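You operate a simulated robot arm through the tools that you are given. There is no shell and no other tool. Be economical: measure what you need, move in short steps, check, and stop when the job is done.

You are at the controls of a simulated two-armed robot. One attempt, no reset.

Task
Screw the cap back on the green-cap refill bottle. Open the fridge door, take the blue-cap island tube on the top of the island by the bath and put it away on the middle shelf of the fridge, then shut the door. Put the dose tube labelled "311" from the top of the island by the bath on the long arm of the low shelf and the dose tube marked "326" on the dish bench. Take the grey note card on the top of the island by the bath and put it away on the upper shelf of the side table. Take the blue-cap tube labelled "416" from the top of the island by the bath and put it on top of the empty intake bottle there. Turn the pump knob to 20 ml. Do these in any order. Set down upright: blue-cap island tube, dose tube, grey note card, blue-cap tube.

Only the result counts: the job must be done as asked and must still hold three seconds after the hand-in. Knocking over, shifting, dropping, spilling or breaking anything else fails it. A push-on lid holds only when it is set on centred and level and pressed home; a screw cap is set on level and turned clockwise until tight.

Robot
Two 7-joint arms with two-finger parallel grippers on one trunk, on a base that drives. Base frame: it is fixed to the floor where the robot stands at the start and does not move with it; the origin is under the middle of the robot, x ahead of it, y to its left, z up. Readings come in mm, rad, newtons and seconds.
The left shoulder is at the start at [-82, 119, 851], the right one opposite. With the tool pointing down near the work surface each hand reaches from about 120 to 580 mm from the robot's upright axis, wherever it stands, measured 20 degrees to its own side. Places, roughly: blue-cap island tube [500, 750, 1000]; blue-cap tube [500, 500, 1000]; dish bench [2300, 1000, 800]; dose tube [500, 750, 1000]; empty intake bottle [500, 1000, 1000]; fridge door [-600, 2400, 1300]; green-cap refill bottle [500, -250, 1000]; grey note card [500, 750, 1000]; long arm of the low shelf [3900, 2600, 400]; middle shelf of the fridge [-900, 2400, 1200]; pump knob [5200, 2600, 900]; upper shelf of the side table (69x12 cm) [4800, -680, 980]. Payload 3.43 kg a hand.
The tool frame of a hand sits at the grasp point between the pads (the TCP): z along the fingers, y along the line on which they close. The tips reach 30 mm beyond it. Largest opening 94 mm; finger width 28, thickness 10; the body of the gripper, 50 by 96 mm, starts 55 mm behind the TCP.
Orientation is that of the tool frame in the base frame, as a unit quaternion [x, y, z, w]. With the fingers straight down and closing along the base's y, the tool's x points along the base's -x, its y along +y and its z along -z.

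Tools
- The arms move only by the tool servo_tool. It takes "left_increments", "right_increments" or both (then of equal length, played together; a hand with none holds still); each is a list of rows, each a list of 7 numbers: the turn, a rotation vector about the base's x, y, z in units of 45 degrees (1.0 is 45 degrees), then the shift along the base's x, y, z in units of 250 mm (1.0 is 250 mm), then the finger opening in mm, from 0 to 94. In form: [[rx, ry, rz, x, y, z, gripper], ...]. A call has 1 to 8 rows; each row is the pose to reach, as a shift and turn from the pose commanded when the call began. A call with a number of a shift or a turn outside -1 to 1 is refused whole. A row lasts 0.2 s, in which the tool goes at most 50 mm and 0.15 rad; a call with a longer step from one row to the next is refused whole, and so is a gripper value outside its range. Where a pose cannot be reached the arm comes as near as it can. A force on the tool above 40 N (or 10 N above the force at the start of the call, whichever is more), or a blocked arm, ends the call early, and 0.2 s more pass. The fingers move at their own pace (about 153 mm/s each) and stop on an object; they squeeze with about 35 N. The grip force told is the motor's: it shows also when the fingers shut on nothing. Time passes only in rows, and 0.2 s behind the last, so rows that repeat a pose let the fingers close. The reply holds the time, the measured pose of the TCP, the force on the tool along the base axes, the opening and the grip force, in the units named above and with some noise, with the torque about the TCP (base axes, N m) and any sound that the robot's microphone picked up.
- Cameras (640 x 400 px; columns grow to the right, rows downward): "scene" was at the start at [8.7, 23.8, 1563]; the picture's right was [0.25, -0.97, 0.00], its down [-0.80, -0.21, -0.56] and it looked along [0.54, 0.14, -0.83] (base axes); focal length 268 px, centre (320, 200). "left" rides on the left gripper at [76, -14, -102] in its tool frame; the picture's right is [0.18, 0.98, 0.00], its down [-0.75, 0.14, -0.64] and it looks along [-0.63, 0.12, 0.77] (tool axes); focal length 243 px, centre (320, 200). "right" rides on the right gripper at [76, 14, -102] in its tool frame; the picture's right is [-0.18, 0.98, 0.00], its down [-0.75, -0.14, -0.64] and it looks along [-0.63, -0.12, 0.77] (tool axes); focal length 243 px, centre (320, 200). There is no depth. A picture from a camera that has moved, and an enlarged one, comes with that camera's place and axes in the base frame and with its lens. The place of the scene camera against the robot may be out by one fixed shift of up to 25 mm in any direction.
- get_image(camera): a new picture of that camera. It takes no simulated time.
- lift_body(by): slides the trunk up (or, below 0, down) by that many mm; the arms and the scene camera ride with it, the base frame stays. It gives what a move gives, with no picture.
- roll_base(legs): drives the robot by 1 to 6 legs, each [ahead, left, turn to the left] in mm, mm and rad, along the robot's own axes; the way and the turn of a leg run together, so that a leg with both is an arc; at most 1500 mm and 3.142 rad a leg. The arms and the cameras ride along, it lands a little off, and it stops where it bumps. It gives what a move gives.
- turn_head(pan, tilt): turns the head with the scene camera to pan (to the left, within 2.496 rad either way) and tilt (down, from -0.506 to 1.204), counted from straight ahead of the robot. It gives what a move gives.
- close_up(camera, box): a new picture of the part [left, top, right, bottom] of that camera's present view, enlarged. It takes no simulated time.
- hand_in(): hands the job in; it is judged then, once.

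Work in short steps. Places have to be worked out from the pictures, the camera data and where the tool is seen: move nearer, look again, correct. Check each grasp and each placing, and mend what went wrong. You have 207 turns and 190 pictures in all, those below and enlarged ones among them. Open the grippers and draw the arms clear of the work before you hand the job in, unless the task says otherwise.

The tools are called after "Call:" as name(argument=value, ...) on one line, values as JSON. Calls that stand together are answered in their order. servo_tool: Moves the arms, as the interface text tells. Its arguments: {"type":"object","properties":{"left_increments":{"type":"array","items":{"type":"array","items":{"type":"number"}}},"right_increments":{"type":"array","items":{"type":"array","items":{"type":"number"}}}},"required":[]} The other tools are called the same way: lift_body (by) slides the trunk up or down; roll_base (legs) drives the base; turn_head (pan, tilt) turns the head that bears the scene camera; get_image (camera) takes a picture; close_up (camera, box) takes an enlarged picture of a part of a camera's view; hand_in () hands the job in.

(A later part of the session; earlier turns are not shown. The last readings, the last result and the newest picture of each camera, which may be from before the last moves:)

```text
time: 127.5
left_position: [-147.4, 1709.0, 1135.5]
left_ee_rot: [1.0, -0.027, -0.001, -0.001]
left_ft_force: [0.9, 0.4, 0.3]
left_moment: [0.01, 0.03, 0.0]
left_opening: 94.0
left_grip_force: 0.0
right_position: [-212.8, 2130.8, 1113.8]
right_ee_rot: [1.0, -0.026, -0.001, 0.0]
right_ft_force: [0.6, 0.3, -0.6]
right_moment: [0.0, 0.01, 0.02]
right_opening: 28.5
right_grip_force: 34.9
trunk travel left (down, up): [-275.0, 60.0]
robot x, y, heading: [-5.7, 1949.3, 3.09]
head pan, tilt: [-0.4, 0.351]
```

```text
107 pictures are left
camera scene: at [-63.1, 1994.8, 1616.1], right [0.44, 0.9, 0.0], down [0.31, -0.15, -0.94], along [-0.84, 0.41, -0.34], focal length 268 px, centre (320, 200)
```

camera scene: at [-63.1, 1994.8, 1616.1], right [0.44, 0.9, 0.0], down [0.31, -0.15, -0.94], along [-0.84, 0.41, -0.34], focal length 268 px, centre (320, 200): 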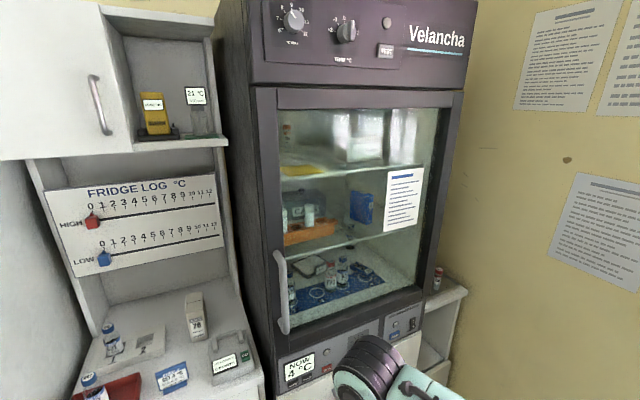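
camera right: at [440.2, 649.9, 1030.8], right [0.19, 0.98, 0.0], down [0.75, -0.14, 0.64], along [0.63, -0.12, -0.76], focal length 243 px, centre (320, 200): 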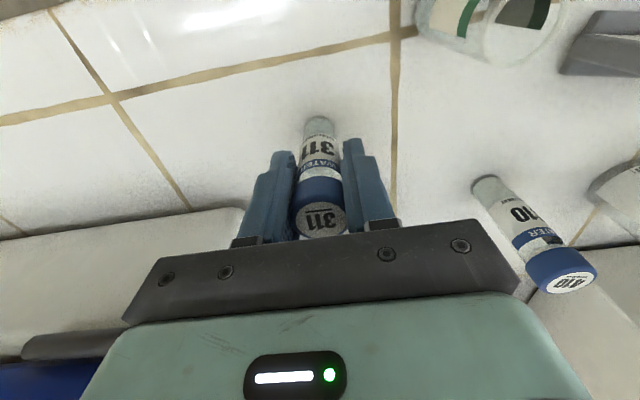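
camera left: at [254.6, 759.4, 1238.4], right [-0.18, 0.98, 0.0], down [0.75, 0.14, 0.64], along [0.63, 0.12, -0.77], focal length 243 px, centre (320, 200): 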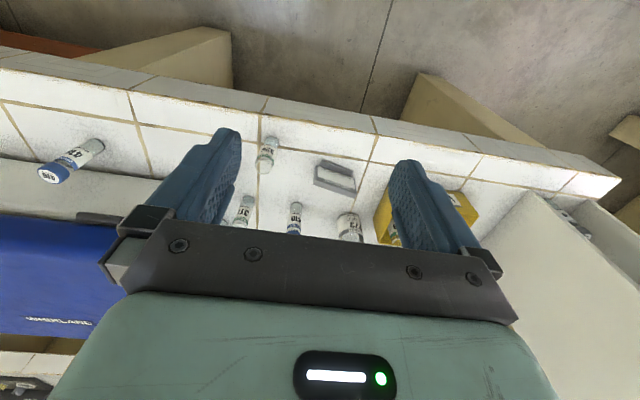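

The fridge: handle at its left (y≈2137, z 1090–1310), hinge on the right. Best to open with the right hand and place with a horizontally-pointing left hand, so I hand the tube over: left yaws 90° and tilts to horizontal, right brings the tube to the middle.

Call:
servo_tool(left_increments=[[0, 0, 0.17, 0, 0, 0, 94], [0, 0, 0.34, 0, 0, 0, 94], [0, 0, 0.51, 0, 0, 0, 94], [0, 0, 0.68, 0, 0, 0, 94], [0, 0, 0.85, 0, 0, 0, 94], [0, 0, 1.0, 0, 0, 0, 94]], right_increments=[[0, 0, 0, -0.06, -0.08, 0.03, 10], [0, 0, 0, -0.12, -0.16, 0.06, 10], [0, 0, 0, -0.18, -0.24, 0.1, 10], [0, 0, 0, -0.24, -0.32, 0.14, 10], [0, 0, 0, -0.3, -0.4, 0.16, 10], [0, 0, 0, -0.36, -0.46, 0.16, 10]])

Call:
servo_tool(left_increments=[[0, 0, 0.17, 0, 0, 0, 94], [0, 0, 0.34, 0, 0, 0, 94], [0, 0, 0.51, 0, 0, 0, 94], [0, 0, 0.68, 0, 0, 0, 94], [0, 0, 0.85, 0, 0, 0, 94], [0, 0, 1.0, 0, 0, 0, 94]])

Call:
servo_tool(left_increments=[[0.17, -0.009, 0, -0.05, 0, 0, 94], [0.34, -0.018, 0, -0.1, 0, 0, 94], [0.51, -0.026, 0, -0.15, 0, 0, 94], [0.68, -0.035, 0, -0.2, 0, 0, 94], [0.85, -0.044, 0, -0.25, 0, 0, 94], [0.998, -0.052, 0, -0.3, 0, 0, 94]])

Call:
servo_tool(left_increments=[[0.17, -0.009, 0, -0.05, 0, 0, 94], [0.34, -0.018, 0, -0.1, 0, 0, 94], [0.51, -0.026, 0, -0.15, 0, 0, 94], [0.68, -0.035, 0, -0.2, 0, 0, 94], [0.85, -0.044, 0, -0.25, 0, 0, 94], [0.998, -0.052, 0, -0.3, 0, 0, 94]])

Call:
get_image(camera="left")

```text
time: 128.9
left_position: [-148.3, 1709.2, 1135.3]
left_ee_rot: [0.933, 0.359, 0.0, -0.001]
left_ft_force: [0.1, 1.2, 0.6]
left_moment: [0.03, 0.02, 0.03]
left_opening: 94.0
left_grip_force: 0.1
right_position: [-302.4, 2015.7, 1153.8]
right_ee_rot: [1.0, -0.027, -0.003, -0.001]
right_ft_force: [-0.5, 0.3, -0.5]
right_moment: [0.01, -0.03, -0.02]
right_opening: 28.5
right_grip_force: 34.4
trunk travel left (down, up): [-275.0, 60.0]
robot x, y, heading: [-7.6, 1949.2, 3.09]
head pan, tilt: [-0.4, 0.351]
```

```text
time: 130.3
left_position: [-147.6, 1708.6, 1136.3]
left_ee_rot: [0.725, 0.689, -0.001, 0.0]
left_ft_force: [0.4, -1.2, 0.9]
left_moment: [-0.02, -0.01, -0.01]
left_opening: 94.0
left_grip_force: 0.0
right_position: [-301.4, 2014.8, 1154.4]
right_ee_rot: [1.0, -0.026, -0.001, -0.001]
right_ft_force: [0.6, 0.4, -1.2]
right_moment: [-0.03, -0.01, 0.02]
right_opening: 28.8
right_grip_force: 35.0
trunk travel left (down, up): [-275.0, 60.0]
robot x, y, heading: [-10.1, 1950.2, 3.087]
head pan, tilt: [-0.4, 0.351]
```

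```text
time: 131.7
left_position: [-223.0, 1708.6, 1136.5]
left_ee_rot: [0.67, 0.636, 0.277, -0.264]
left_ft_force: [-0.2, 0.3, -0.5]
left_moment: [0.0, -0.04, 0.0]
left_opening: 94.0
left_grip_force: 0.1
right_position: [-301.9, 2014.9, 1154.2]
right_ee_rot: [1.0, -0.026, -0.003, -0.001]
right_ft_force: [-0.7, -0.3, -0.6]
right_moment: [-0.07, -0.03, -0.02]
right_opening: 28.6
right_grip_force: 35.3
trunk travel left (down, up): [-275.0, 60.0]
robot x, y, heading: [-7.5, 1950.7, 3.089]
head pan, tilt: [-0.4, 0.351]
```

```text
time: 133.1
left_position: [-297.8, 1708.7, 1135.6]
left_ee_rot: [0.513, 0.487, 0.512, -0.487]
left_ft_force: [-0.3, -0.1, 0.2]
left_moment: [0.0, 0.01, -0.03]
left_opening: 94.1
left_grip_force: 0.1
right_position: [-303.2, 2015.7, 1154.2]
right_ee_rot: [1.0, -0.026, -0.002, -0.001]
right_ft_force: [0.3, -1.2, 0.2]
right_moment: [0.0, 0.02, 0.04]
right_opening: 28.6
right_grip_force: 34.6
trunk travel left (down, up): [-275.0, 60.0]
robot x, y, heading: [-6.7, 1949.5, 3.088]
head pan, tilt: [-0.4, 0.351]
```

```text
106 pictures are left
camera left: at [-317.3, 1606.4, 1212.1], right [0.98, -0.05, 0.18], down [0.11, -0.65, -0.75], along [0.16, 0.76, -0.63], focal length 243 px, centre (320, 200)
```

left: 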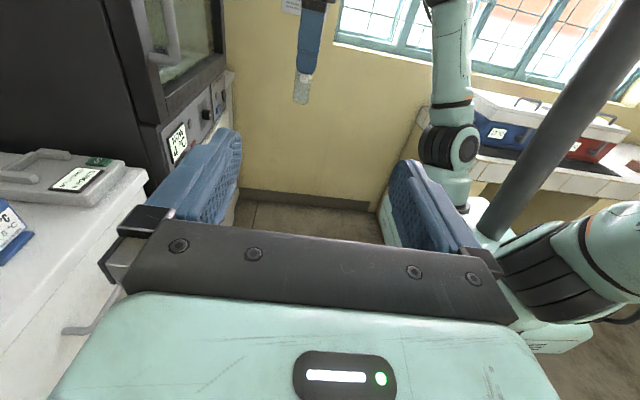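

The tube hangs ready at [-304,2015], bottom z≈1076. Bring the left hand level with its lower half and approach.

Call:
servo_tool(left_increments=[[0, 0, 0, -0.02, 0.1, -0.08, 94], [0, 0, 0, -0.022, 0.25, -0.152, 94], [0, 0, 0, -0.022, 0.42, -0.152, 94], [0, 0, 0, -0.022, 0.6, -0.152, 94], [0, 0, 0, -0.022, 0.78, -0.152, 94], [0, 0, 0, -0.022, 0.88, -0.152, 94]])

Call:
get_image(camera="left")

```text
time: 134.5
left_position: [-304.1, 1929.5, 1095.8]
left_ee_rot: [0.514, 0.488, 0.511, -0.487]
left_ft_force: [0.2, -0.2, -0.6]
left_moment: [0.02, -0.01, 0.03]
left_opening: 94.0
left_grip_force: 0.1
right_position: [-302.3, 2014.7, 1153.8]
right_ee_rot: [1.0, -0.026, -0.001, -0.001]
right_ft_force: [0.0, -0.6, -0.4]
right_moment: [0.01, -0.02, 0.02]
right_opening: 28.6
right_grip_force: 35.1
trunk travel left (down, up): [-275.0, 60.0]
robot x, y, heading: [-9.6, 1951.7, 3.087]
head pan, tilt: [-0.4, 0.351]
```

```text
105 pictures are left
camera left: at [-322.2, 1828.1, 1173.6], right [0.98, -0.05, 0.18], down [0.11, -0.65, -0.75], along [0.16, 0.76, -0.63], focal length 243 px, centre (320, 200)
```

left: 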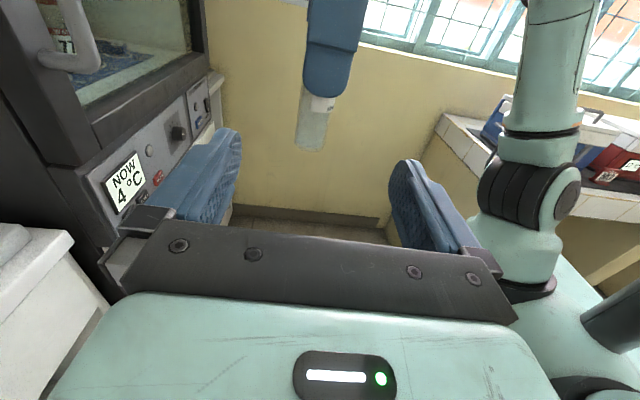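

Aligned. Advance the last 85 mm and close.

Call:
servo_tool(left_increments=[[0, 0, 0, 0.004, 0.14, 0.004, 94], [0, 0, 0, 0.005, 0.28, 0.004, 94], [0, 0, 0, 0.005, 0.34, 0.004, 94], [0, 0, 0, 0.005, 0.34, 0.004, 60], [0, 0, 0, 0.005, 0.34, 0.004, 10], [0, 0, 0, 0.005, 0.34, 0.004, 10], [0, 0, 0, 0.005, 0.34, 0.004, 10]])

Call:
get_image(camera="left")

```text
time: 136.1
left_position: [-302.8, 2015.1, 1099.3]
left_ee_rot: [0.512, 0.489, 0.511, -0.488]
left_ft_force: [-17.5, 4.7, -0.5]
left_moment: [-0.11, -0.4, -0.05]
left_opening: 28.9
left_grip_force: 35.0
right_position: [-301.8, 2014.5, 1154.0]
right_ee_rot: [1.0, -0.025, 0.0, -0.001]
right_ft_force: [17.4, -4.6, -1.0]
right_moment: [-0.17, -0.52, 0.06]
right_opening: 28.7
right_grip_force: 35.2
trunk travel left (down, up): [-275.0, 60.0]
robot x, y, heading: [-6.2, 1952.4, 3.092]
head pan, tilt: [-0.4, 0.351]
```

```text
104 pictures are left
camera left: at [-321.5, 1912.2, 1175.8], right [0.98, -0.05, 0.18], down [0.11, -0.65, -0.75], along [0.15, 0.76, -0.63], focal length 243 px, centre (320, 200)
```

left: 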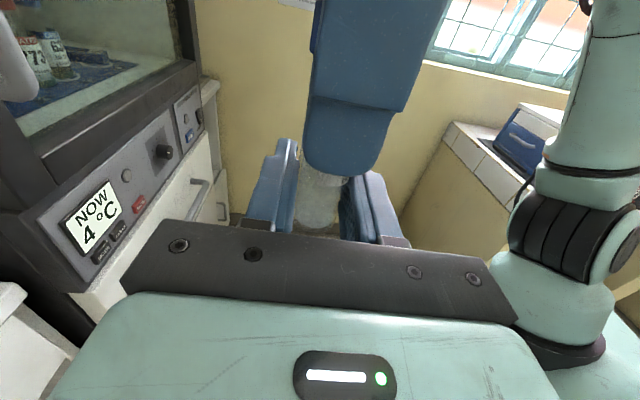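

Both hold it. Relieve the sideways fight, open the right hand and raise it clear.

Call:
servo_tool(left_increments=[[0, 0, 0, -0.007, 0, 0, 10], [0, 0, 0, -0.007, 0, 0, 10], [0, 0, 0, -0.007, 0, 0, 10], [0, 0, 0, -0.007, 0, 0, 10], [0, 0, 0, -0.007, 0, 0, 10], [0, 0, 0, -0.007, 0, 0, 10], [0, 0, 0, -0.007, 0, 0, 10]], right_increments=[[0, 0, 0, 0, 0, 0, 10], [0, 0, 0, 0, 0, 0, 50], [0, 0, 0, 0, 0, 0, 70], [0, 0, 0, 0, 0, 0.14, 70], [0, 0, 0, 0, 0, 0.3, 70], [0, 0, 0, 0, 0.1, 0.44, 70], [0, 0, 0, 0.1, 0.25, 0.44, 70]])

Call:
get_image(camera="left")

```text
time: 137.9
left_position: [-303.8, 2016.2, 1099.0]
left_ee_rot: [0.513, 0.488, 0.511, -0.487]
left_ft_force: [-0.4, 0.4, -0.9]
left_moment: [0.0, 0.01, 0.01]
left_opening: 29.0
left_grip_force: 34.6
right_position: [-232.7, 1970.0, 1276.3]
right_ee_rot: [0.984, 0.171, -0.01, 0.037]
right_ft_force: [-0.5, 0.2, 0.3]
right_moment: [-0.02, 0.01, 0.01]
right_opening: 69.9
right_grip_force: 0.0
right hand out of reach, approached as far as the arm can: row 6
trunk travel left (down, up): [-275.0, 60.0]
robot x, y, heading: [-8.1, 1950.7, 3.091]
head pan, tilt: [-0.4, 0.351]
stopped in row 7 (right hand): the arm was blocked; the commanded pose is now the measured one
```

```text
103 pictures are left
camera left: at [-322.4, 1913.9, 1175.7], right [0.98, -0.05, 0.18], down [0.11, -0.65, -0.75], along [0.16, 0.76, -0.63], focal length 243 px, centre (320, 200)
```

left: 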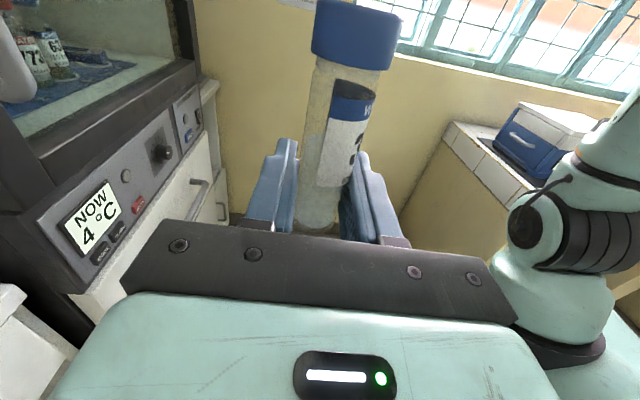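

Handover succeeded. Now bring the right hand out to its own side and straighten it, and withdraw the left (with the tube) sideways.

Call:
servo_tool(right_increments=[[0.02, 0, -0.1, 0, 0.14, 0, 70], [0.05, 0, -0.22, 0, 0.3, 0, 70], [0.08, 0, -0.34, 0, 0.46, -0.05, 70], [0.097, 0, -0.436, 0, 0.6, -0.12, 70], [0.097, 0, -0.436, 0.0, 0.66, -0.26, 70]], left_increments=[[0, 0, 0, 0, 0, 0, 10], [0, 0, 0, 0.05, -0.15, 0, 10], [0, 0, 0, 0.1, -0.3, 0, 10], [0, 0, 0, 0.15, -0.46, 0, 10], [0, 0, 0, 0.2, -0.6, 0, 10]])

Call:
servo_tool(right_increments=[[0, 0.17, 0, 0, 0, 0, 70], [0, 0.34, 0, 0, 0, 0, 70], [0, 0.51, 0, 0, 0, 0, 70], [0, 0.68, 0, 0, 0, 0, 70], [0, 0.85, 0, 0, 0, 0, 70], [0, 1.0, 0, 0, 0, 0, 70]])

Call:
servo_tool(right_increments=[[0, 0.17, 0, 0, 0, 0, 70], [0, 0.34, 0, 0, 0, 0, 70], [0, 0.51, 0, 0, 0, 0, 70], [0, 0.68, 0, 0, 0, 0, 70], [0, 0.85, 0, 0, 0, 0, 70], [0, 1.0, 0, 0, 0, 0, 70]])

Call:
get_image(camera="right")

Call:
get_image(camera="scene")

```text
time: 139.1
left_position: [-253.1, 1864.1, 1099.7]
left_ee_rot: [0.513, 0.488, 0.512, -0.487]
left_ft_force: [-0.3, 0.2, -0.5]
left_moment: [0.0, 0.0, 0.01]
left_opening: 28.9
left_grip_force: 35.1
right_position: [-232.1, 2135.6, 1210.4]
right_ee_rot: [1.0, 0.0, -0.01, -0.004]
right_ft_force: [-0.8, -0.3, 0.5]
right_moment: [0.0, 0.01, 0.01]
right_opening: 69.9
right_grip_force: 0.0
trunk travel left (down, up): [-275.0, 60.0]
robot x, y, heading: [-6.6, 1950.5, 3.086]
head pan, tilt: [-0.4, 0.351]
```

```text
time: 140.5
left_position: [-252.3, 1864.5, 1100.6]
left_ee_rot: [0.513, 0.488, 0.511, -0.487]
left_ft_force: [0.5, 0.0, 0.4]
left_moment: [0.03, 0.0, 0.03]
left_opening: 28.9
left_grip_force: 35.3
right_position: [-233.3, 2134.3, 1211.5]
right_ee_rot: [0.919, -0.002, -0.393, -0.005]
right_ft_force: [-0.8, 0.5, -1.0]
right_moment: [0.02, -0.01, 0.03]
right_opening: 70.2
right_grip_force: 0.0
trunk travel left (down, up): [-275.0, 60.0]
robot x, y, heading: [-2.6, 1950.1, 3.086]
head pan, tilt: [-0.4, 0.351]
```

```text
time: 141.9
left_position: [-254.7, 1866.1, 1099.9]
left_ee_rot: [0.513, 0.488, 0.512, -0.487]
left_ft_force: [0.0, -0.6, -0.1]
left_moment: [-0.01, -0.01, 0.01]
left_opening: 29.2
left_grip_force: 35.0
right_position: [-241.7, 2135.8, 1227.3]
right_ee_rot: [-0.702, 0.002, 0.712, 0.002]
right_ft_force: [-0.5, 0.0, -0.6]
right_moment: [0.0, 0.0, 0.01]
right_opening: 70.0
right_grip_force: 0.1
right hand out of reach, approached as far as the arm can: row 6
trunk travel left (down, up): [-275.0, 60.0]
robot x, y, heading: [-10.1, 1953.6, 3.091]
head pan, tilt: [-0.4, 0.351]
```

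```text
102 pictures are left
camera right: at [-140.4, 2122.2, 1149.1], right [0.0, -0.98, 0.18], down [0.65, 0.14, 0.74], along [-0.76, 0.12, 0.64], focal length 243 px, centre (320, 200)
```

right: 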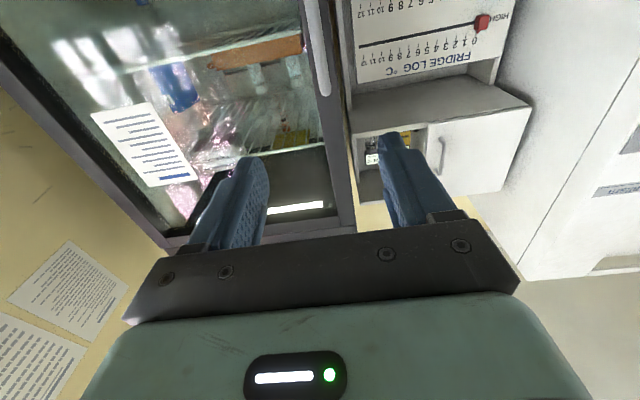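

```text
101 pictures are left
camera scene: at [-64.0, 1995.9, 1616.1], right [0.44, 0.9, 0.0], down [0.31, -0.15, -0.94], along [-0.84, 0.41, -0.34], focal length 268 px, centre (320, 200)
```

scene: 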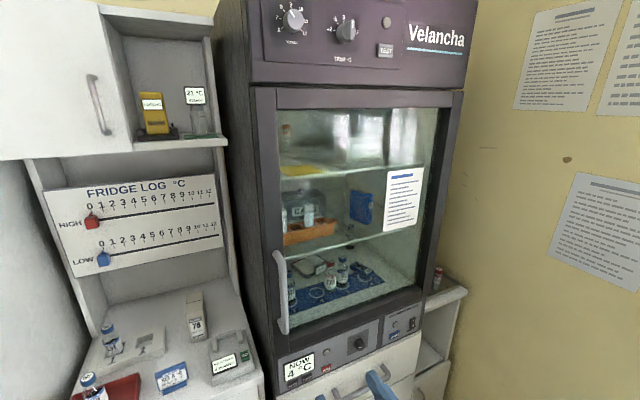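

Handle seen at y≈2142, x≈−568. Advance to ~90 mm short, at z≈1190.

Call:
servo_tool(right_increments=[[0, 0, 0, -0.16, 0.005, -0.04, 70], [0, 0, 0, -0.32, 0.01, -0.08, 70], [0, 0, 0, -0.48, 0.02, -0.12, 70], [0, 0, 0, -0.64, 0.024, -0.14, 70], [0, 0, 0, -0.8, 0.024, -0.14, 70], [0, 0, 0, -0.92, 0.024, -0.14, 70]])

Call:
get_image(camera="right")

```text
time: 143.3
left_position: [-254.6, 1866.1, 1100.1]
left_ee_rot: [0.513, 0.487, 0.512, -0.486]
left_ft_force: [-0.4, 0.5, 0.8]
left_moment: [-0.01, -0.02, -0.03]
left_opening: 28.9
left_grip_force: 35.0
right_position: [-472.8, 2142.3, 1192.3]
right_ee_rot: [-0.701, 0.002, 0.714, 0.003]
right_ft_force: [0.0, -0.5, -0.3]
right_moment: [-0.02, -0.04, 0.01]
right_opening: 70.0
right_grip_force: 0.1
trunk travel left (down, up): [-275.0, 60.0]
robot x, y, heading: [-5.7, 1951.8, 3.088]
head pan, tilt: [-0.4, 0.351]
```

```text
100 pictures are left
camera right: at [-370.7, 2127.8, 1113.9], right [0.0, -0.98, 0.18], down [0.66, 0.14, 0.74], along [-0.76, 0.12, 0.64], focal length 243 px, centre (320, 200)
```

right: 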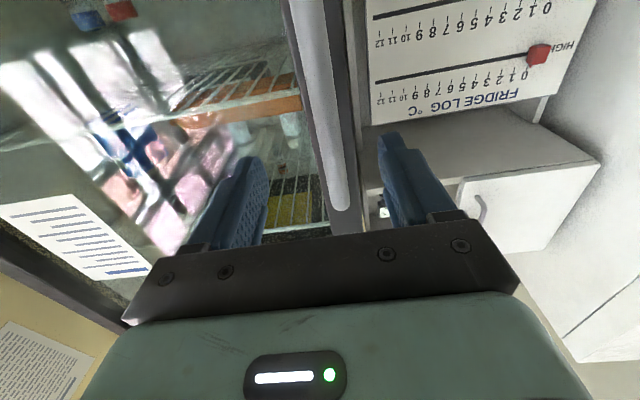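

Handle is centred. Advance 85 mm and close on the bar.

Call:
servo_tool(right_increments=[[0, 0, 0, -0.16, 0, 0, 70], [0, 0, 0, -0.3, 0, 0, 70], [0, 0, 0, -0.345, 0, 0, 70], [0, 0, 0, -0.345, 0, 0, 40], [0, 0, 0, -0.345, 0, 0, 5], [0, 0, 0, -0.345, 0, 0, 5], [0, 0, 0, -0.345, 0, 0, 5]])

Call:
get_image(camera="right")

```text
time: 144.1
left_position: [-255.0, 1861.8, 1100.0]
left_ee_rot: [0.512, 0.487, 0.513, -0.487]
left_ft_force: [-0.8, -0.3, -0.7]
left_moment: [0.03, 0.0, 0.01]
left_opening: 28.6
left_grip_force: 34.9
right_position: [-555.4, 2138.0, 1188.0]
right_ee_rot: [-0.704, 0.0, 0.711, 0.002]
right_ft_force: [-1.1, -9.8, -1.4]
right_moment: [-0.11, -0.22, 0.28]
right_opening: 45.5
right_grip_force: 4.7
right hand out of reach, approached as far as the arm can: row 1
trunk travel left (down, up): [-275.0, 60.0]
robot x, y, heading: [-8.3, 1951.0, 3.089]
head pan, tilt: [-0.4, 0.351]
stopped in row 4 (right hand): the force on the tool passed its limit at 262 N (the readings are from after the stop); the commanded pose is now the measured one
```

```text
99 pictures are left
camera right: at [-454.2, 2124.1, 1111.7], right [0.0, -0.98, 0.18], down [0.65, 0.14, 0.75], along [-0.76, 0.12, 0.64], focal length 243 px, centre (320, 200)
```

right: 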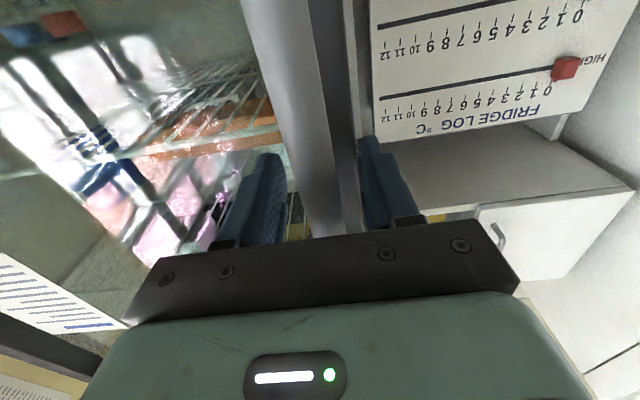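

The +y finger hit the bar first: the bar is ~10 mm further in +y. Open slightly, shift, then close gently.

Call:
servo_tool(right_increments=[[0, 0, 0, 0, 0, 0, 60], [0, 0, 0, 0, 0.02, 0, 60], [0, 0, 0, 0, 0.04, 0, 60], [0, 0, 0, 0, 0.04, 0, 40], [0, 0, 0, 0, 0.04, 0, 30], [0, 0, 0, 0, 0.04, 0, 20], [0, 0, 0, 0, 0.04, 0, 5], [0, 0, 0, 0, 0.04, 0, 5]])

Call:
get_image(camera="right")

```text
time: 145.9
left_position: [-253.8, 1863.7, 1100.2]
left_ee_rot: [0.513, 0.488, 0.512, -0.487]
left_ft_force: [-0.3, 0.2, -0.3]
left_moment: [0.02, -0.02, 0.03]
left_opening: 29.1
left_grip_force: 34.9
right_position: [-556.0, 2137.1, 1189.8]
right_ee_rot: [-0.703, -0.009, 0.711, -0.009]
right_ft_force: [-0.4, -16.6, 1.6]
right_moment: [0.32, -0.1, 0.71]
right_opening: 41.7
right_grip_force: 32.1
trunk travel left (down, up): [-275.0, 60.0]
robot x, y, heading: [-6.9, 1950.2, 3.092]
head pan, tilt: [-0.4, 0.351]
stopped in row 8 (right hand): the force on the tool passed its limit at 40 N (the readings are from after the stop); the commanded pose is now the measured one
```

```text
98 pictures are left
camera right: at [-452.7, 2125.7, 1113.3], right [0.03, -0.98, 0.18], down [0.64, 0.16, 0.75], along [-0.76, 0.1, 0.64], focal length 243 px, centre (320, 200)
```

right: 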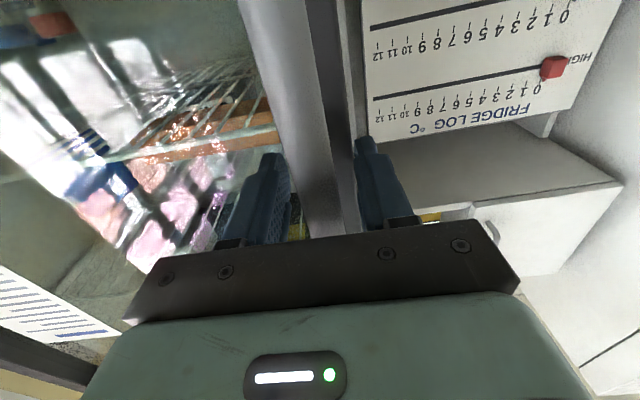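

Both fingers are now on the bar (41.7 mm, 32 N). Pull it gently along the door's arc.

Call:
servo_tool(right_increments=[[0, 0, 0, 0.0, 0, 0, 5], [0, 0, 0, 0.03, 0, 0, 5], [0, 0, 0, 0.07, 0.002, 0, 5], [0, 0, 0, 0.12, 0.006, 0, 5], [0, 0, 0, 0.18, 0.01, 0, 5], [0, 0, 0, 0.24, 0.016, 0, 5]])

Call:
get_image(camera="scene")

```text
time: 147.3
left_position: [-253.6, 1861.7, 1100.2]
left_ee_rot: [0.512, 0.487, 0.513, -0.487]
left_ft_force: [0.3, 0.6, -0.4]
left_moment: [0.03, 0.03, 0.0]
left_opening: 29.3
left_grip_force: 35.1
right_position: [-496.5, 2142.6, 1189.4]
right_ee_rot: [-0.704, -0.005, 0.711, -0.005]
right_ft_force: [0.3, -19.1, 0.9]
right_moment: [-0.08, -0.71, -0.02]
right_opening: 22.3
right_grip_force: 44.9
trunk travel left (down, up): [-275.0, 60.0]
robot x, y, heading: [-8.1, 1950.7, 3.088]
head pan, tilt: [-0.4, 0.351]
```

```text
97 pictures are left
camera scene: at [-62.6, 1991.0, 1616.2], right [0.44, 0.9, 0.0], down [0.31, -0.15, -0.94], along [-0.84, 0.41, -0.34], focal length 268 px, centre (320, 200)
```

scene: 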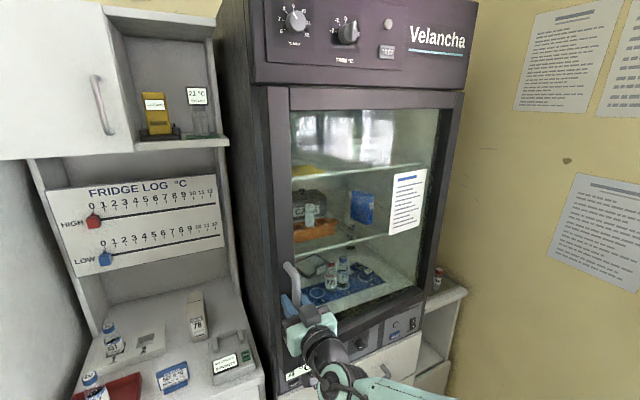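

The door is opening (grip now a proper 22 mm on the bar). Continue along the arc to ~30°.

Call:
servo_tool(right_increments=[[0, 0, 0.03, 0.1, 0.02, 0, 5], [0, 0, 0.06, 0.2, 0.05, 0, 5], [0, 0, 0.1, 0.3, 0.085, 0, 5], [0, 0, 0.13, 0.4, 0.125, 0, 5], [0, 0, 0.16, 0.5, 0.175, 0, 5], [0, 0, 0.2, 0.6, 0.23, 0, 5], [0, 0, 0.2, 0.68, 0.28, 0, 5]])

Call:
get_image(camera="scene")

```text
time: 147.7
left_position: [-252.9, 1864.9, 1101.3]
left_ee_rot: [0.512, 0.488, 0.512, -0.488]
left_ft_force: [0.2, -0.6, -1.0]
left_moment: [-0.02, -0.01, -0.01]
left_opening: 29.0
left_grip_force: 35.3
right_position: [-488.6, 2144.0, 1190.4]
right_ee_rot: [-0.701, -0.011, 0.713, -0.007]
right_ft_force: [0.6, -11.8, 6.7]
right_moment: [-0.34, -0.58, -0.27]
right_opening: 22.3
right_grip_force: 44.7
trunk travel left (down, up): [-275.0, 60.0]
robot x, y, heading: [-7.3, 1953.8, 3.091]
head pan, tilt: [-0.4, 0.351]
stopped in row 1 (right hand): the force on the tool passed its limit at 59 N (the readings are from after the stop); the commanded pose is now the measured one
```

```text
96 pictures are left
camera scene: at [-62.7, 1994.7, 1616.1], right [0.44, 0.9, 0.0], down [0.31, -0.15, -0.94], along [-0.84, 0.41, -0.34], focal length 268 px, centre (320, 200)
```

scene: 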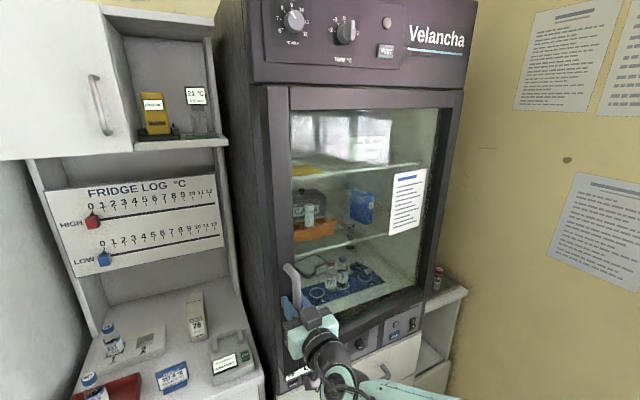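

Too fast a start. Continue with smaller steps and less y.

Call:
servo_tool(right_increments=[[0, 0, 0, 0.02, -0.004, 0, 5], [0, 0, 0.01, 0.06, -0.002, 0, 5], [0, 0, 0.02, 0.11, 0.004, 0, 5], [0, 0, 0.03, 0.17, 0.016, 0, 5], [0, 0, 0.04, 0.23, 0.03, 0, 5], [0, 0, 0.05, 0.29, 0.045, 0, 5], [0, 0, 0.06, 0.35, 0.062, 0, 5], [0, 0, 0.07, 0.41, 0.08, 0, 5]])

Call:
get_image(camera="scene")

```text
time: 149.5
left_position: [-254.3, 1867.1, 1101.2]
left_ee_rot: [0.513, 0.489, 0.511, -0.487]
left_ft_force: [0.2, 0.0, -0.6]
left_moment: [-0.02, -0.02, -0.01]
left_opening: 29.3
left_grip_force: 35.0
right_position: [-387.3, 2172.4, 1188.9]
right_ee_rot: [-0.701, -0.024, 0.712, -0.023]
right_ft_force: [-7.1, 15.6, 19.5]
right_moment: [-0.4, 0.65, 0.69]
right_opening: 22.2
right_grip_force: 45.0
trunk travel left (down, up): [-275.0, 60.0]
robot x, y, heading: [-11.1, 1954.0, 3.089]
head pan, tilt: [-0.4, 0.351]
```

```text
95 pictures are left
camera scene: at [-62.9, 1997.4, 1616.1], right [0.44, 0.9, 0.0], down [0.31, -0.15, -0.94], along [-0.84, 0.41, -0.34], focal length 268 px, centre (320, 200)
```

scene: 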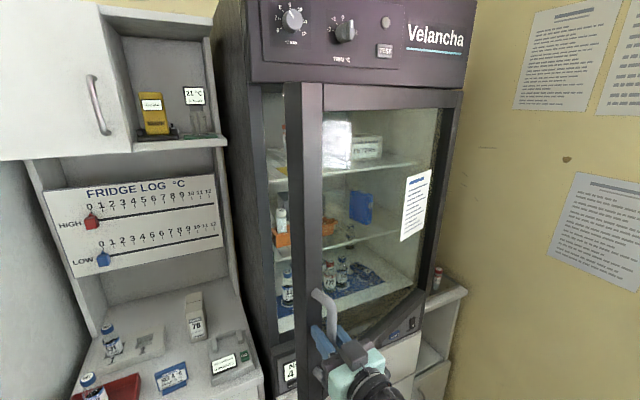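

About 18° open. Continue along the arc (refit: hinge ≈[-610,2725], R≈590).

Call:
servo_tool(right_increments=[[0, 0, 0.01, 0.02, 0.02, 0, 5], [0, 0, 0.03, 0.06, 0.04, 0, 5], [0, 0, 0.05, 0.12, 0.065, 0, 5], [0, 0, 0.07, 0.19, 0.095, 0, 5], [0, 0, 0.1, 0.26, 0.13, 0, 5], [0, 0, 0.13, 0.33, 0.17, 0, 5], [0, 0, 0.16, 0.41, 0.22, 0, 5], [0, 0, 0.2, 0.49, 0.27, 0, 5]])

Call:
get_image(camera="scene")

```text
time: 151.1
left_position: [-252.9, 1865.6, 1100.5]
left_ee_rot: [0.513, 0.488, 0.512, -0.487]
left_ft_force: [-0.8, 1.1, -0.3]
left_moment: [-0.05, -0.02, 0.03]
left_opening: 29.1
left_grip_force: 34.7
right_position: [-288.4, 2223.3, 1187.8]
right_ee_rot: [-0.695, -0.067, 0.713, -0.064]
right_ft_force: [1.9, -2.3, 6.1]
right_moment: [-0.5, -0.01, -0.4]
right_opening: 22.2
right_grip_force: 44.5
right hand out of reach, approached as far as the arm can: row 7, 8
trunk travel left (down, up): [-275.0, 60.0]
robot x, y, heading: [-8.1, 1951.8, 3.087]
head pan, tilt: [-0.4, 0.351]
stopped in row 8 (right hand): the force on the tool passed its limit at 45 N (the readings are from after the stop); the commanded pose is now the measured one
```

```text
94 pictures are left
camera scene: at [-62.3, 1995.0, 1615.8], right [0.44, 0.9, 0.0], down [0.31, -0.15, -0.94], along [-0.84, 0.41, -0.34], focal length 268 px, centre (320, 200)
```

scene: 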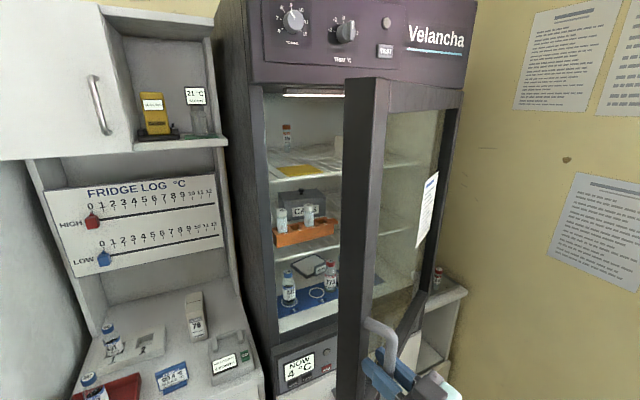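

32° open, arm folded. I now move the base back-right along the arc with the handle still gripped.

Call:
roll_base(legs=[[-50, -38, 0], [-46, -45, 0]])

Call:
get_image(camera="scene")

```text
time: 152.8
left_position: [-155.8, 1943.4, 1100.9]
left_ee_rot: [0.513, 0.488, 0.512, -0.486]
left_ft_force: [0.3, 0.5, -0.3]
left_moment: [0.0, 0.01, 0.02]
left_opening: 28.7
left_grip_force: 34.8
right_position: [-192.3, 2302.2, 1188.5]
right_ee_rot: [-0.696, -0.067, 0.712, -0.065]
right_ft_force: [-13.2, 12.0, 14.9]
right_moment: [0.12, -1.14, 0.31]
right_opening: 22.4
right_grip_force: 44.8
trunk travel left (down, up): [-275.0, 60.0]
robot x, y, heading: [89.2, 2022.9, 3.09]
head pan, tilt: [-0.4, 0.351]
```

```text
93 pictures are left
camera scene: at [34.7, 2073.4, 1616.1], right [0.44, 0.9, 0.0], down [0.31, -0.15, -0.94], along [-0.84, 0.41, -0.35], focal length 268 px, centre (320, 200)
```

scene: 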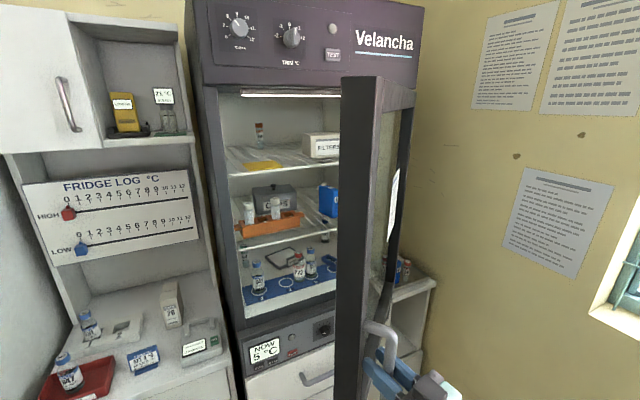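

45° open. One more arc step, then I will release and sweep the door open from the inside (the wall table limits further backing).

Call:
roll_base(legs=[[-36, -40, 0], [-32, -48, 0]])

Call:
servo_tool(right_increments=[[0, 0, 0, 0, 0, 0, 30], [0, 0, 0, 0, 0, 0, 60], [0, 0, 0, 0, 0, 0, 60]])

Call:
get_image(camera="right")

```text
time: 154.5
left_position: [-86.3, 2025.7, 1099.3]
left_ee_rot: [0.513, 0.489, 0.512, -0.485]
left_ft_force: [-0.1, -0.6, 0.3]
left_moment: [0.02, 0.0, -0.02]
left_opening: 28.9
left_grip_force: 34.9
right_position: [-121.8, 2388.6, 1186.6]
right_ee_rot: [-0.697, -0.064, 0.712, -0.063]
right_ft_force: [-24.8, 15.4, 7.8]
right_moment: [0.37, -0.95, 0.3]
right_opening: 22.3
right_grip_force: 45.1
trunk travel left (down, up): [-275.0, 60.0]
robot x, y, heading: [166.1, 2110.2, 3.087]
head pan, tilt: [-0.4, 0.351]
```

```text
time: 155.3
left_position: [-82.5, 2024.7, 1099.9]
left_ee_rot: [0.513, 0.488, 0.512, -0.486]
left_ft_force: [0.8, -0.3, -0.3]
left_moment: [0.0, 0.0, 0.01]
left_opening: 28.8
left_grip_force: 35.1
right_position: [-119.0, 2385.5, 1187.6]
right_ee_rot: [-0.695, -0.065, 0.714, -0.063]
right_ft_force: [0.0, -1.6, 0.1]
right_moment: [-0.04, -0.03, 0.07]
right_opening: 60.4
right_grip_force: 0.9
trunk travel left (down, up): [-275.0, 60.0]
robot x, y, heading: [163.1, 2109.4, 3.09]
head pan, tilt: [-0.4, 0.351]
```

```text
92 pictures are left
camera right: at [-17.1, 2391.2, 1109.9], right [0.18, -0.97, 0.18], down [0.62, 0.25, 0.74], along [-0.76, -0.02, 0.65], focal length 243 px, centre (320, 200)
```

right: 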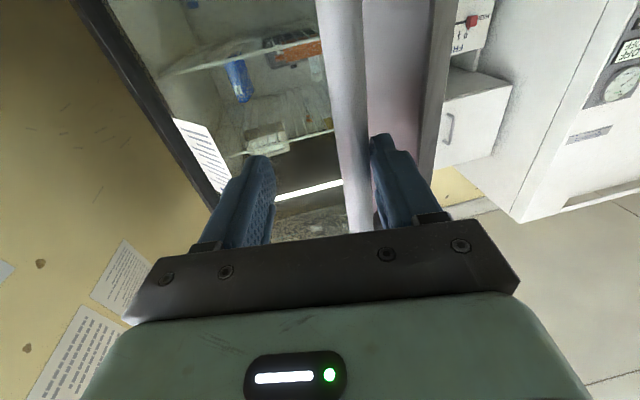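

Released. Before moving, check what's near the right elbow (wall table).

Call:
turn_head(pan=-1.5, tilt=0.6)

Call:
get_image(camera="scene")

```text
time: 156.6
left_position: [-82.2, 2024.5, 1100.8]
left_ee_rot: [0.513, 0.487, 0.512, -0.487]
left_ft_force: [-0.2, -0.5, -0.1]
left_moment: [0.0, 0.02, 0.0]
left_opening: 28.9
left_grip_force: 35.4
right_position: [-118.1, 2386.4, 1187.5]
right_ee_rot: [-0.696, -0.065, 0.712, -0.063]
right_ft_force: [-1.0, 0.5, -0.2]
right_moment: [0.0, 0.0, 0.0]
right_opening: 59.9
right_grip_force: 0.1
trunk travel left (down, up): [-275.0, 60.0]
robot x, y, heading: [166.6, 2110.1, 3.092]
head pan, tilt: [-1.499, 0.6]
```

```text
91 pictures are left
camera scene: at [190.4, 2202.8, 1593.4], right [1.0, 0.02, 0.0], down [0.01, -0.56, -0.83], along [-0.02, 0.83, -0.56], focal length 268 px, centre (320, 200)
```

scene: 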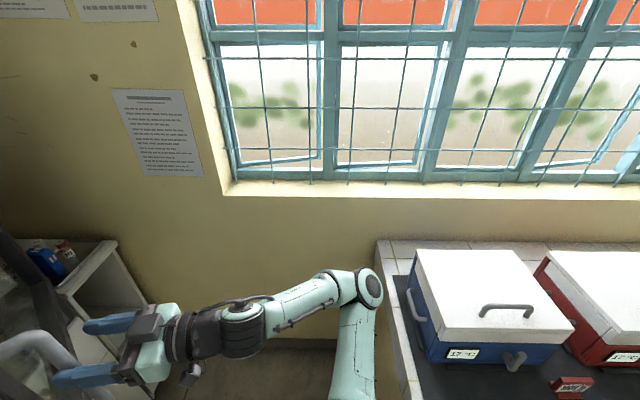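

The door at ~51° already leaves a ~200 mm wide straight corridor at y≈2130–2330. I keep the right hand on the handle as a door stop and look into the fridge.

Call:
turn_head(pan=-0.1, tilt=0.35)

Call:
get_image(camera="scene")

Call:
close_up(camera="scene", box=[280, 90, 460, 290])

```text
time: 158.2
left_position: [-82.3, 2024.8, 1100.4]
left_ee_rot: [0.513, 0.488, 0.512, -0.487]
left_ft_force: [-0.3, 0.4, -0.2]
left_moment: [0.01, -0.01, 0.01]
left_opening: 28.9
left_grip_force: 34.2
right_position: [-118.0, 2386.4, 1188.1]
right_ee_rot: [-0.696, -0.065, 0.713, -0.063]
right_ft_force: [-0.3, 0.2, -0.4]
right_moment: [0.01, 0.0, 0.02]
right_opening: 59.9
right_grip_force: 0.1
trunk travel left (down, up): [-275.0, 60.0]
robot x, y, heading: [165.7, 2108.7, 3.083]
head pan, tilt: [-0.099, 0.351]
```

```text
90 pictures are left
camera scene: at [100.1, 2128.6, 1616.1], right [0.15, 0.99, 0.0], down [0.34, -0.05, -0.94], along [-0.93, 0.14, -0.34], focal length 268 px, centre (320, 200)
```

scene: 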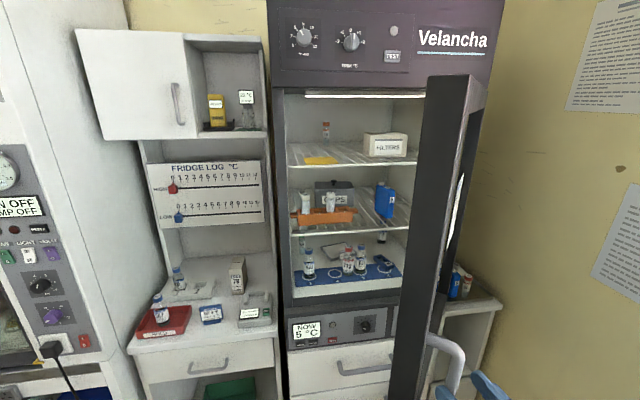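

```text
2.00 times, centred on (370, 190) of scene
camera zoom: at [100.1, 2128.6, 1616.1], right [0.15, 0.99, 0.0], down [0.34, -0.05, -0.94], along [-0.93, 0.14, -0.34], focal length 536 px, centre (220, 220)
```

zoom: 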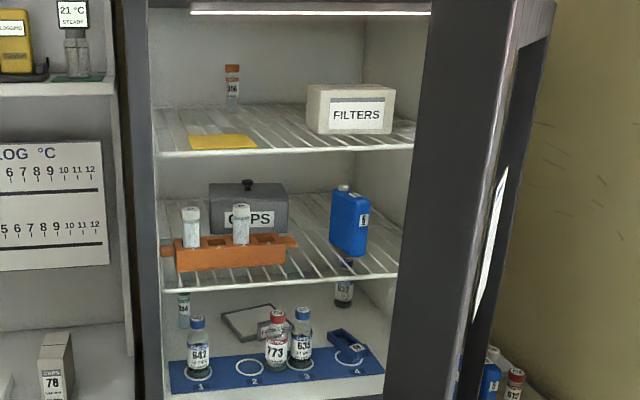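

The middle shelf (z≈1240) has free room in front between the orange tray and the blue box. I need to free the right hand: raise it above the handle bar and try to draw back.

Call:
servo_tool(right_increments=[[0, 0, 0, 0, 0, 0.1, 60], [0, 0, 0, 0, 0, 0.25, 60], [0, 0, 0, 0, 0, 0.4, 60], [0, 0, 0, 0, 0, 0.55, 60], [0, 0, 0, 0, 0, 0.66, 60], [0, 0, 0, 0.08, 0.02, 0.68, 60], [0, 0, 0, 0.2, 0.05, 0.68, 60]])

Call:
get_image(camera="right")

```text
time: 158.9
left_position: [-77.4, 2023.6, 1100.2]
left_ee_rot: [0.515, 0.486, 0.512, -0.487]
left_ft_force: [-0.6, 0.1, -0.6]
left_moment: [-0.01, 0.0, 0.04]
left_opening: 28.7
left_grip_force: 34.8
right_position: [-140.0, 2399.0, 1237.2]
right_ee_rot: [-0.694, -0.073, 0.713, -0.063]
right_ft_force: [28.3, -15.3, -2.2]
right_moment: [-0.09, -1.16, -1.36]
right_opening: 72.1
right_grip_force: 10.2
right hand out of reach, approached as far as the arm can: row 1, 2, 3
trunk travel left (down, up): [-275.0, 60.0]
robot x, y, heading: [167.6, 2108.0, 3.087]
head pan, tilt: [-0.099, 0.351]
stopped in row 3 (right hand): the force on the tool passed its limit at 324 N (the readings are from after the stop); the commanded pose is now the measured one
```

```text
88 pictures are left
camera right: at [-38.4, 2405.9, 1158.6], right [0.19, -0.97, 0.17], down [0.62, 0.25, 0.74], along [-0.76, -0.04, 0.65], focal length 243 px, centre (320, 200)
```

right: 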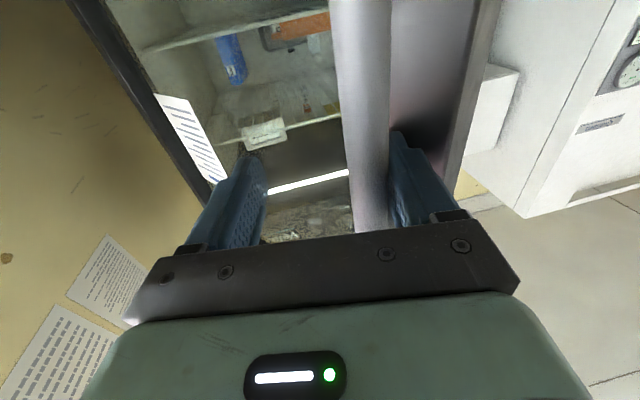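

The arm cannot rise while folded; it got pushed forward. Return it to the earlier pose, then withdraw using the base: back 50 mm, then left.

Call:
servo_tool(right_increments=[[0, 0, 0, 0.02, -0.01, -0.06, 60], [0, 0, 0, 0.05, -0.03, -0.12, 60], [0, 0, 0, 0.088, -0.048, -0.19, 60], [0, 0, 0, 0.088, -0.048, -0.19, 60]])

Call:
get_image(camera="right")

```text
time: 159.4
left_position: [-80.5, 2023.3, 1099.9]
left_ee_rot: [0.513, 0.488, 0.511, -0.487]
left_ft_force: [-0.3, 0.3, -0.1]
left_moment: [0.02, -0.04, 0.0]
left_opening: 28.8
left_grip_force: 34.9
right_position: [-135.7, 2399.7, 1236.0]
right_ee_rot: [-0.684, -0.073, 0.723, -0.066]
right_ft_force: [12.6, -8.9, 5.9]
right_moment: [-0.45, 0.2, 0.05]
right_opening: 66.0
right_grip_force: 5.5
trunk travel left (down, up): [-275.0, 60.0]
robot x, y, heading: [166.4, 2107.6, 3.085]
head pan, tilt: [-0.099, 0.351]
stopped in row 2 (right hand): the force on the tool passed its limit at 76 N (the readings are from after the stop); the commanded pose is now the measured one
```

```text
87 pictures are left
camera right: at [-37.1, 2406.3, 1153.8], right [0.2, -0.96, 0.17], down [0.65, 0.26, 0.72], along [-0.74, -0.04, 0.67], focal length 243 px, centre (320, 200)
```

right: 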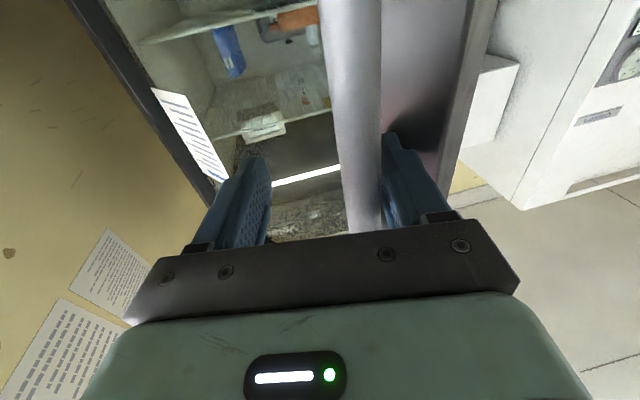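

A finger tip is wedged between bar and door. Ease straight out in small steps using the base: 25 mm back.

Call:
roll_base(legs=[[-25, 0, 0]])

Call:
get_image(camera="right")

```text
time: 160.2
left_position: [-59.0, 2022.8, 1099.6]
left_ee_rot: [0.513, 0.488, 0.512, -0.486]
left_ft_force: [0.4, 0.5, -1.3]
left_moment: [0.0, 0.01, -0.02]
left_opening: 28.7
left_grip_force: 35.3
right_position: [-115.4, 2401.1, 1232.5]
right_ee_rot: [-0.687, -0.069, 0.721, -0.064]
right_ft_force: [-12.3, -7.6, 0.5]
right_moment: [-0.07, 0.0, 0.21]
right_opening: 60.2
right_grip_force: 0.1
trunk travel left (down, up): [-275.0, 60.0]
robot x, y, heading: [188.5, 2110.4, 3.088]
head pan, tilt: [-0.099, 0.351]
```

```text
86 pictures are left
camera right: at [-15.8, 2407.4, 1151.7], right [0.19, -0.97, 0.17], down [0.64, 0.26, 0.72], along [-0.74, -0.03, 0.67], focal length 243 px, centre (320, 200)
```

right: 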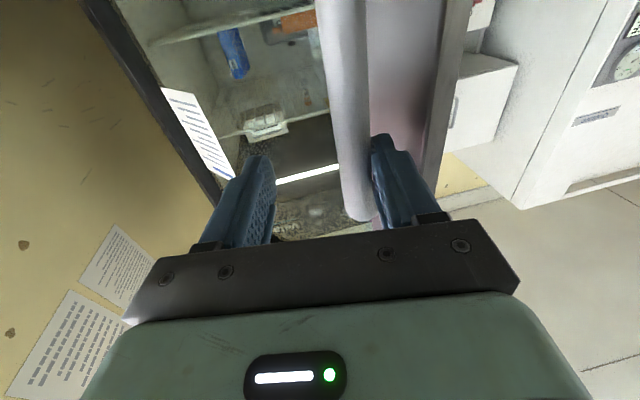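

Freed. Shift the hand 12 mm toward −y, then back another 30 mm.

Call:
servo_tool(right_increments=[[0, 0, 0, 0.0, -0.02, 0, 60], [0, 0, 0, 0.0, -0.05, 0, 60], [0, 0, 0, 0.0, -0.05, 0, 60]])

Call:
roll_base(legs=[[-30, 0, 0]])

Call:
get_image(camera="right")

```text
time: 161.0
left_position: [-58.0, 2023.4, 1099.2]
left_ee_rot: [0.512, 0.488, 0.512, -0.487]
left_ft_force: [0.4, -1.2, -0.5]
left_moment: [0.0, 0.03, 0.02]
left_opening: 28.8
left_grip_force: 34.9
right_position: [-119.0, 2391.2, 1229.4]
right_ee_rot: [-0.687, -0.069, 0.721, -0.064]
right_ft_force: [0.3, -1.1, -0.2]
right_moment: [0.02, -0.01, 0.02]
right_opening: 60.2
right_grip_force: 0.2
right hand out of reach, approached as far as the arm can: row 1, 2, 3
trunk travel left (down, up): [-275.0, 60.0]
robot x, y, heading: [190.1, 2106.8, 3.092]
head pan, tilt: [-0.099, 0.351]
```

```text
time: 161.8
left_position: [-26.5, 2021.1, 1099.5]
left_ee_rot: [0.513, 0.487, 0.512, -0.487]
left_ft_force: [0.7, -0.8, 0.0]
left_moment: [-0.03, 0.01, 0.03]
left_opening: 28.9
left_grip_force: 35.5
right_position: [-88.0, 2387.4, 1229.4]
right_ee_rot: [-0.686, -0.069, 0.721, -0.063]
right_ft_force: [0.1, -0.4, 0.1]
right_moment: [-0.02, 0.01, -0.01]
right_opening: 59.8
right_grip_force: 0.0
trunk travel left (down, up): [-275.0, 60.0]
robot x, y, heading: [221.3, 2107.1, 3.087]
head pan, tilt: [-0.099, 0.351]
```

```text
85 pictures are left
camera right: at [11.0, 2394.0, 1149.0], right [0.19, -0.97, 0.17], down [0.64, 0.26, 0.72], along [-0.74, -0.03, 0.67], focal length 243 px, centre (320, 200)
```

right: 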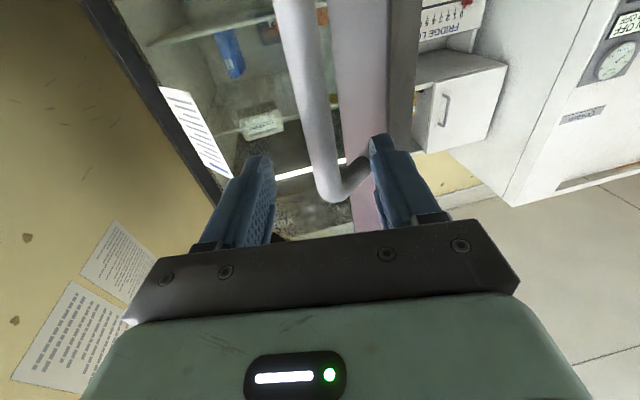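

Fingers nearly clear of the bar. One more diagonal step back-left, then left past the door edge.

Call:
roll_base(legs=[[-25, 16, 0], [-4, 90, 0]])

Call:
get_image(camera="right")

Call:
get_image(camera="scene")

```text
time: 163.7
left_position: [-3.8, 1913.2, 1099.2]
left_ee_rot: [0.513, 0.488, 0.512, -0.486]
left_ft_force: [-1.0, -0.4, -1.2]
left_moment: [0.02, 0.0, -0.03]
left_opening: 28.6
left_grip_force: 35.1
right_position: [-65.4, 2280.1, 1229.4]
right_ee_rot: [-0.687, -0.069, 0.721, -0.064]
right_ft_force: [0.7, -0.4, -0.8]
right_moment: [-0.04, 0.02, -0.01]
right_opening: 59.8
right_grip_force: 0.0
trunk travel left (down, up): [-275.0, 60.0]
robot x, y, heading: [243.5, 1998.4, 3.088]
head pan, tilt: [-0.099, 0.351]
```

```text
84 pictures are left
camera right: at [34.4, 2286.4, 1149.0], right [0.19, -0.97, 0.17], down [0.64, 0.26, 0.72], along [-0.74, -0.03, 0.67], focal length 243 px, centre (320, 200)
```

right: 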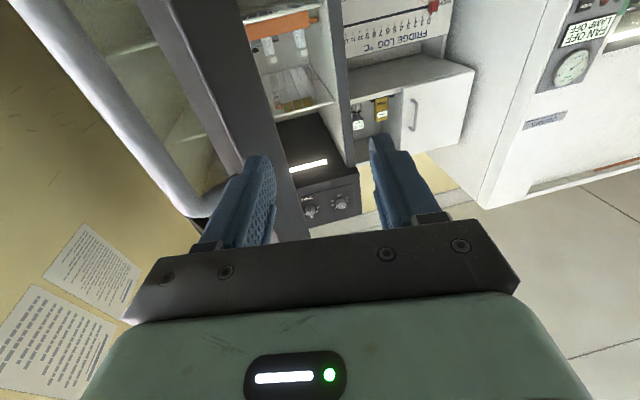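

```text
83 pictures are left
camera scene: at [178.6, 2017.2, 1616.1], right [0.15, 0.99, 0.0], down [0.34, -0.05, -0.94], along [-0.93, 0.14, -0.34], focal length 268 px, centre (320, 200)
```

scene: 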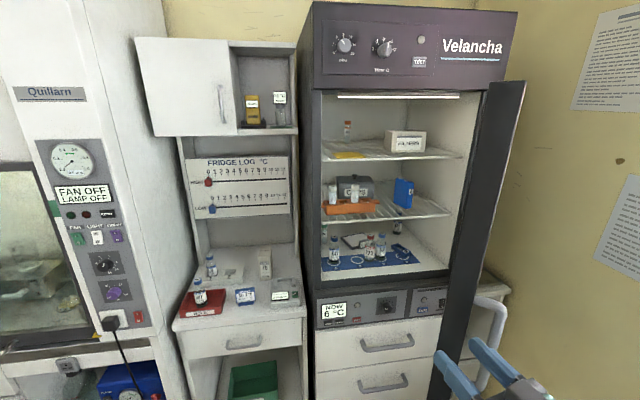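

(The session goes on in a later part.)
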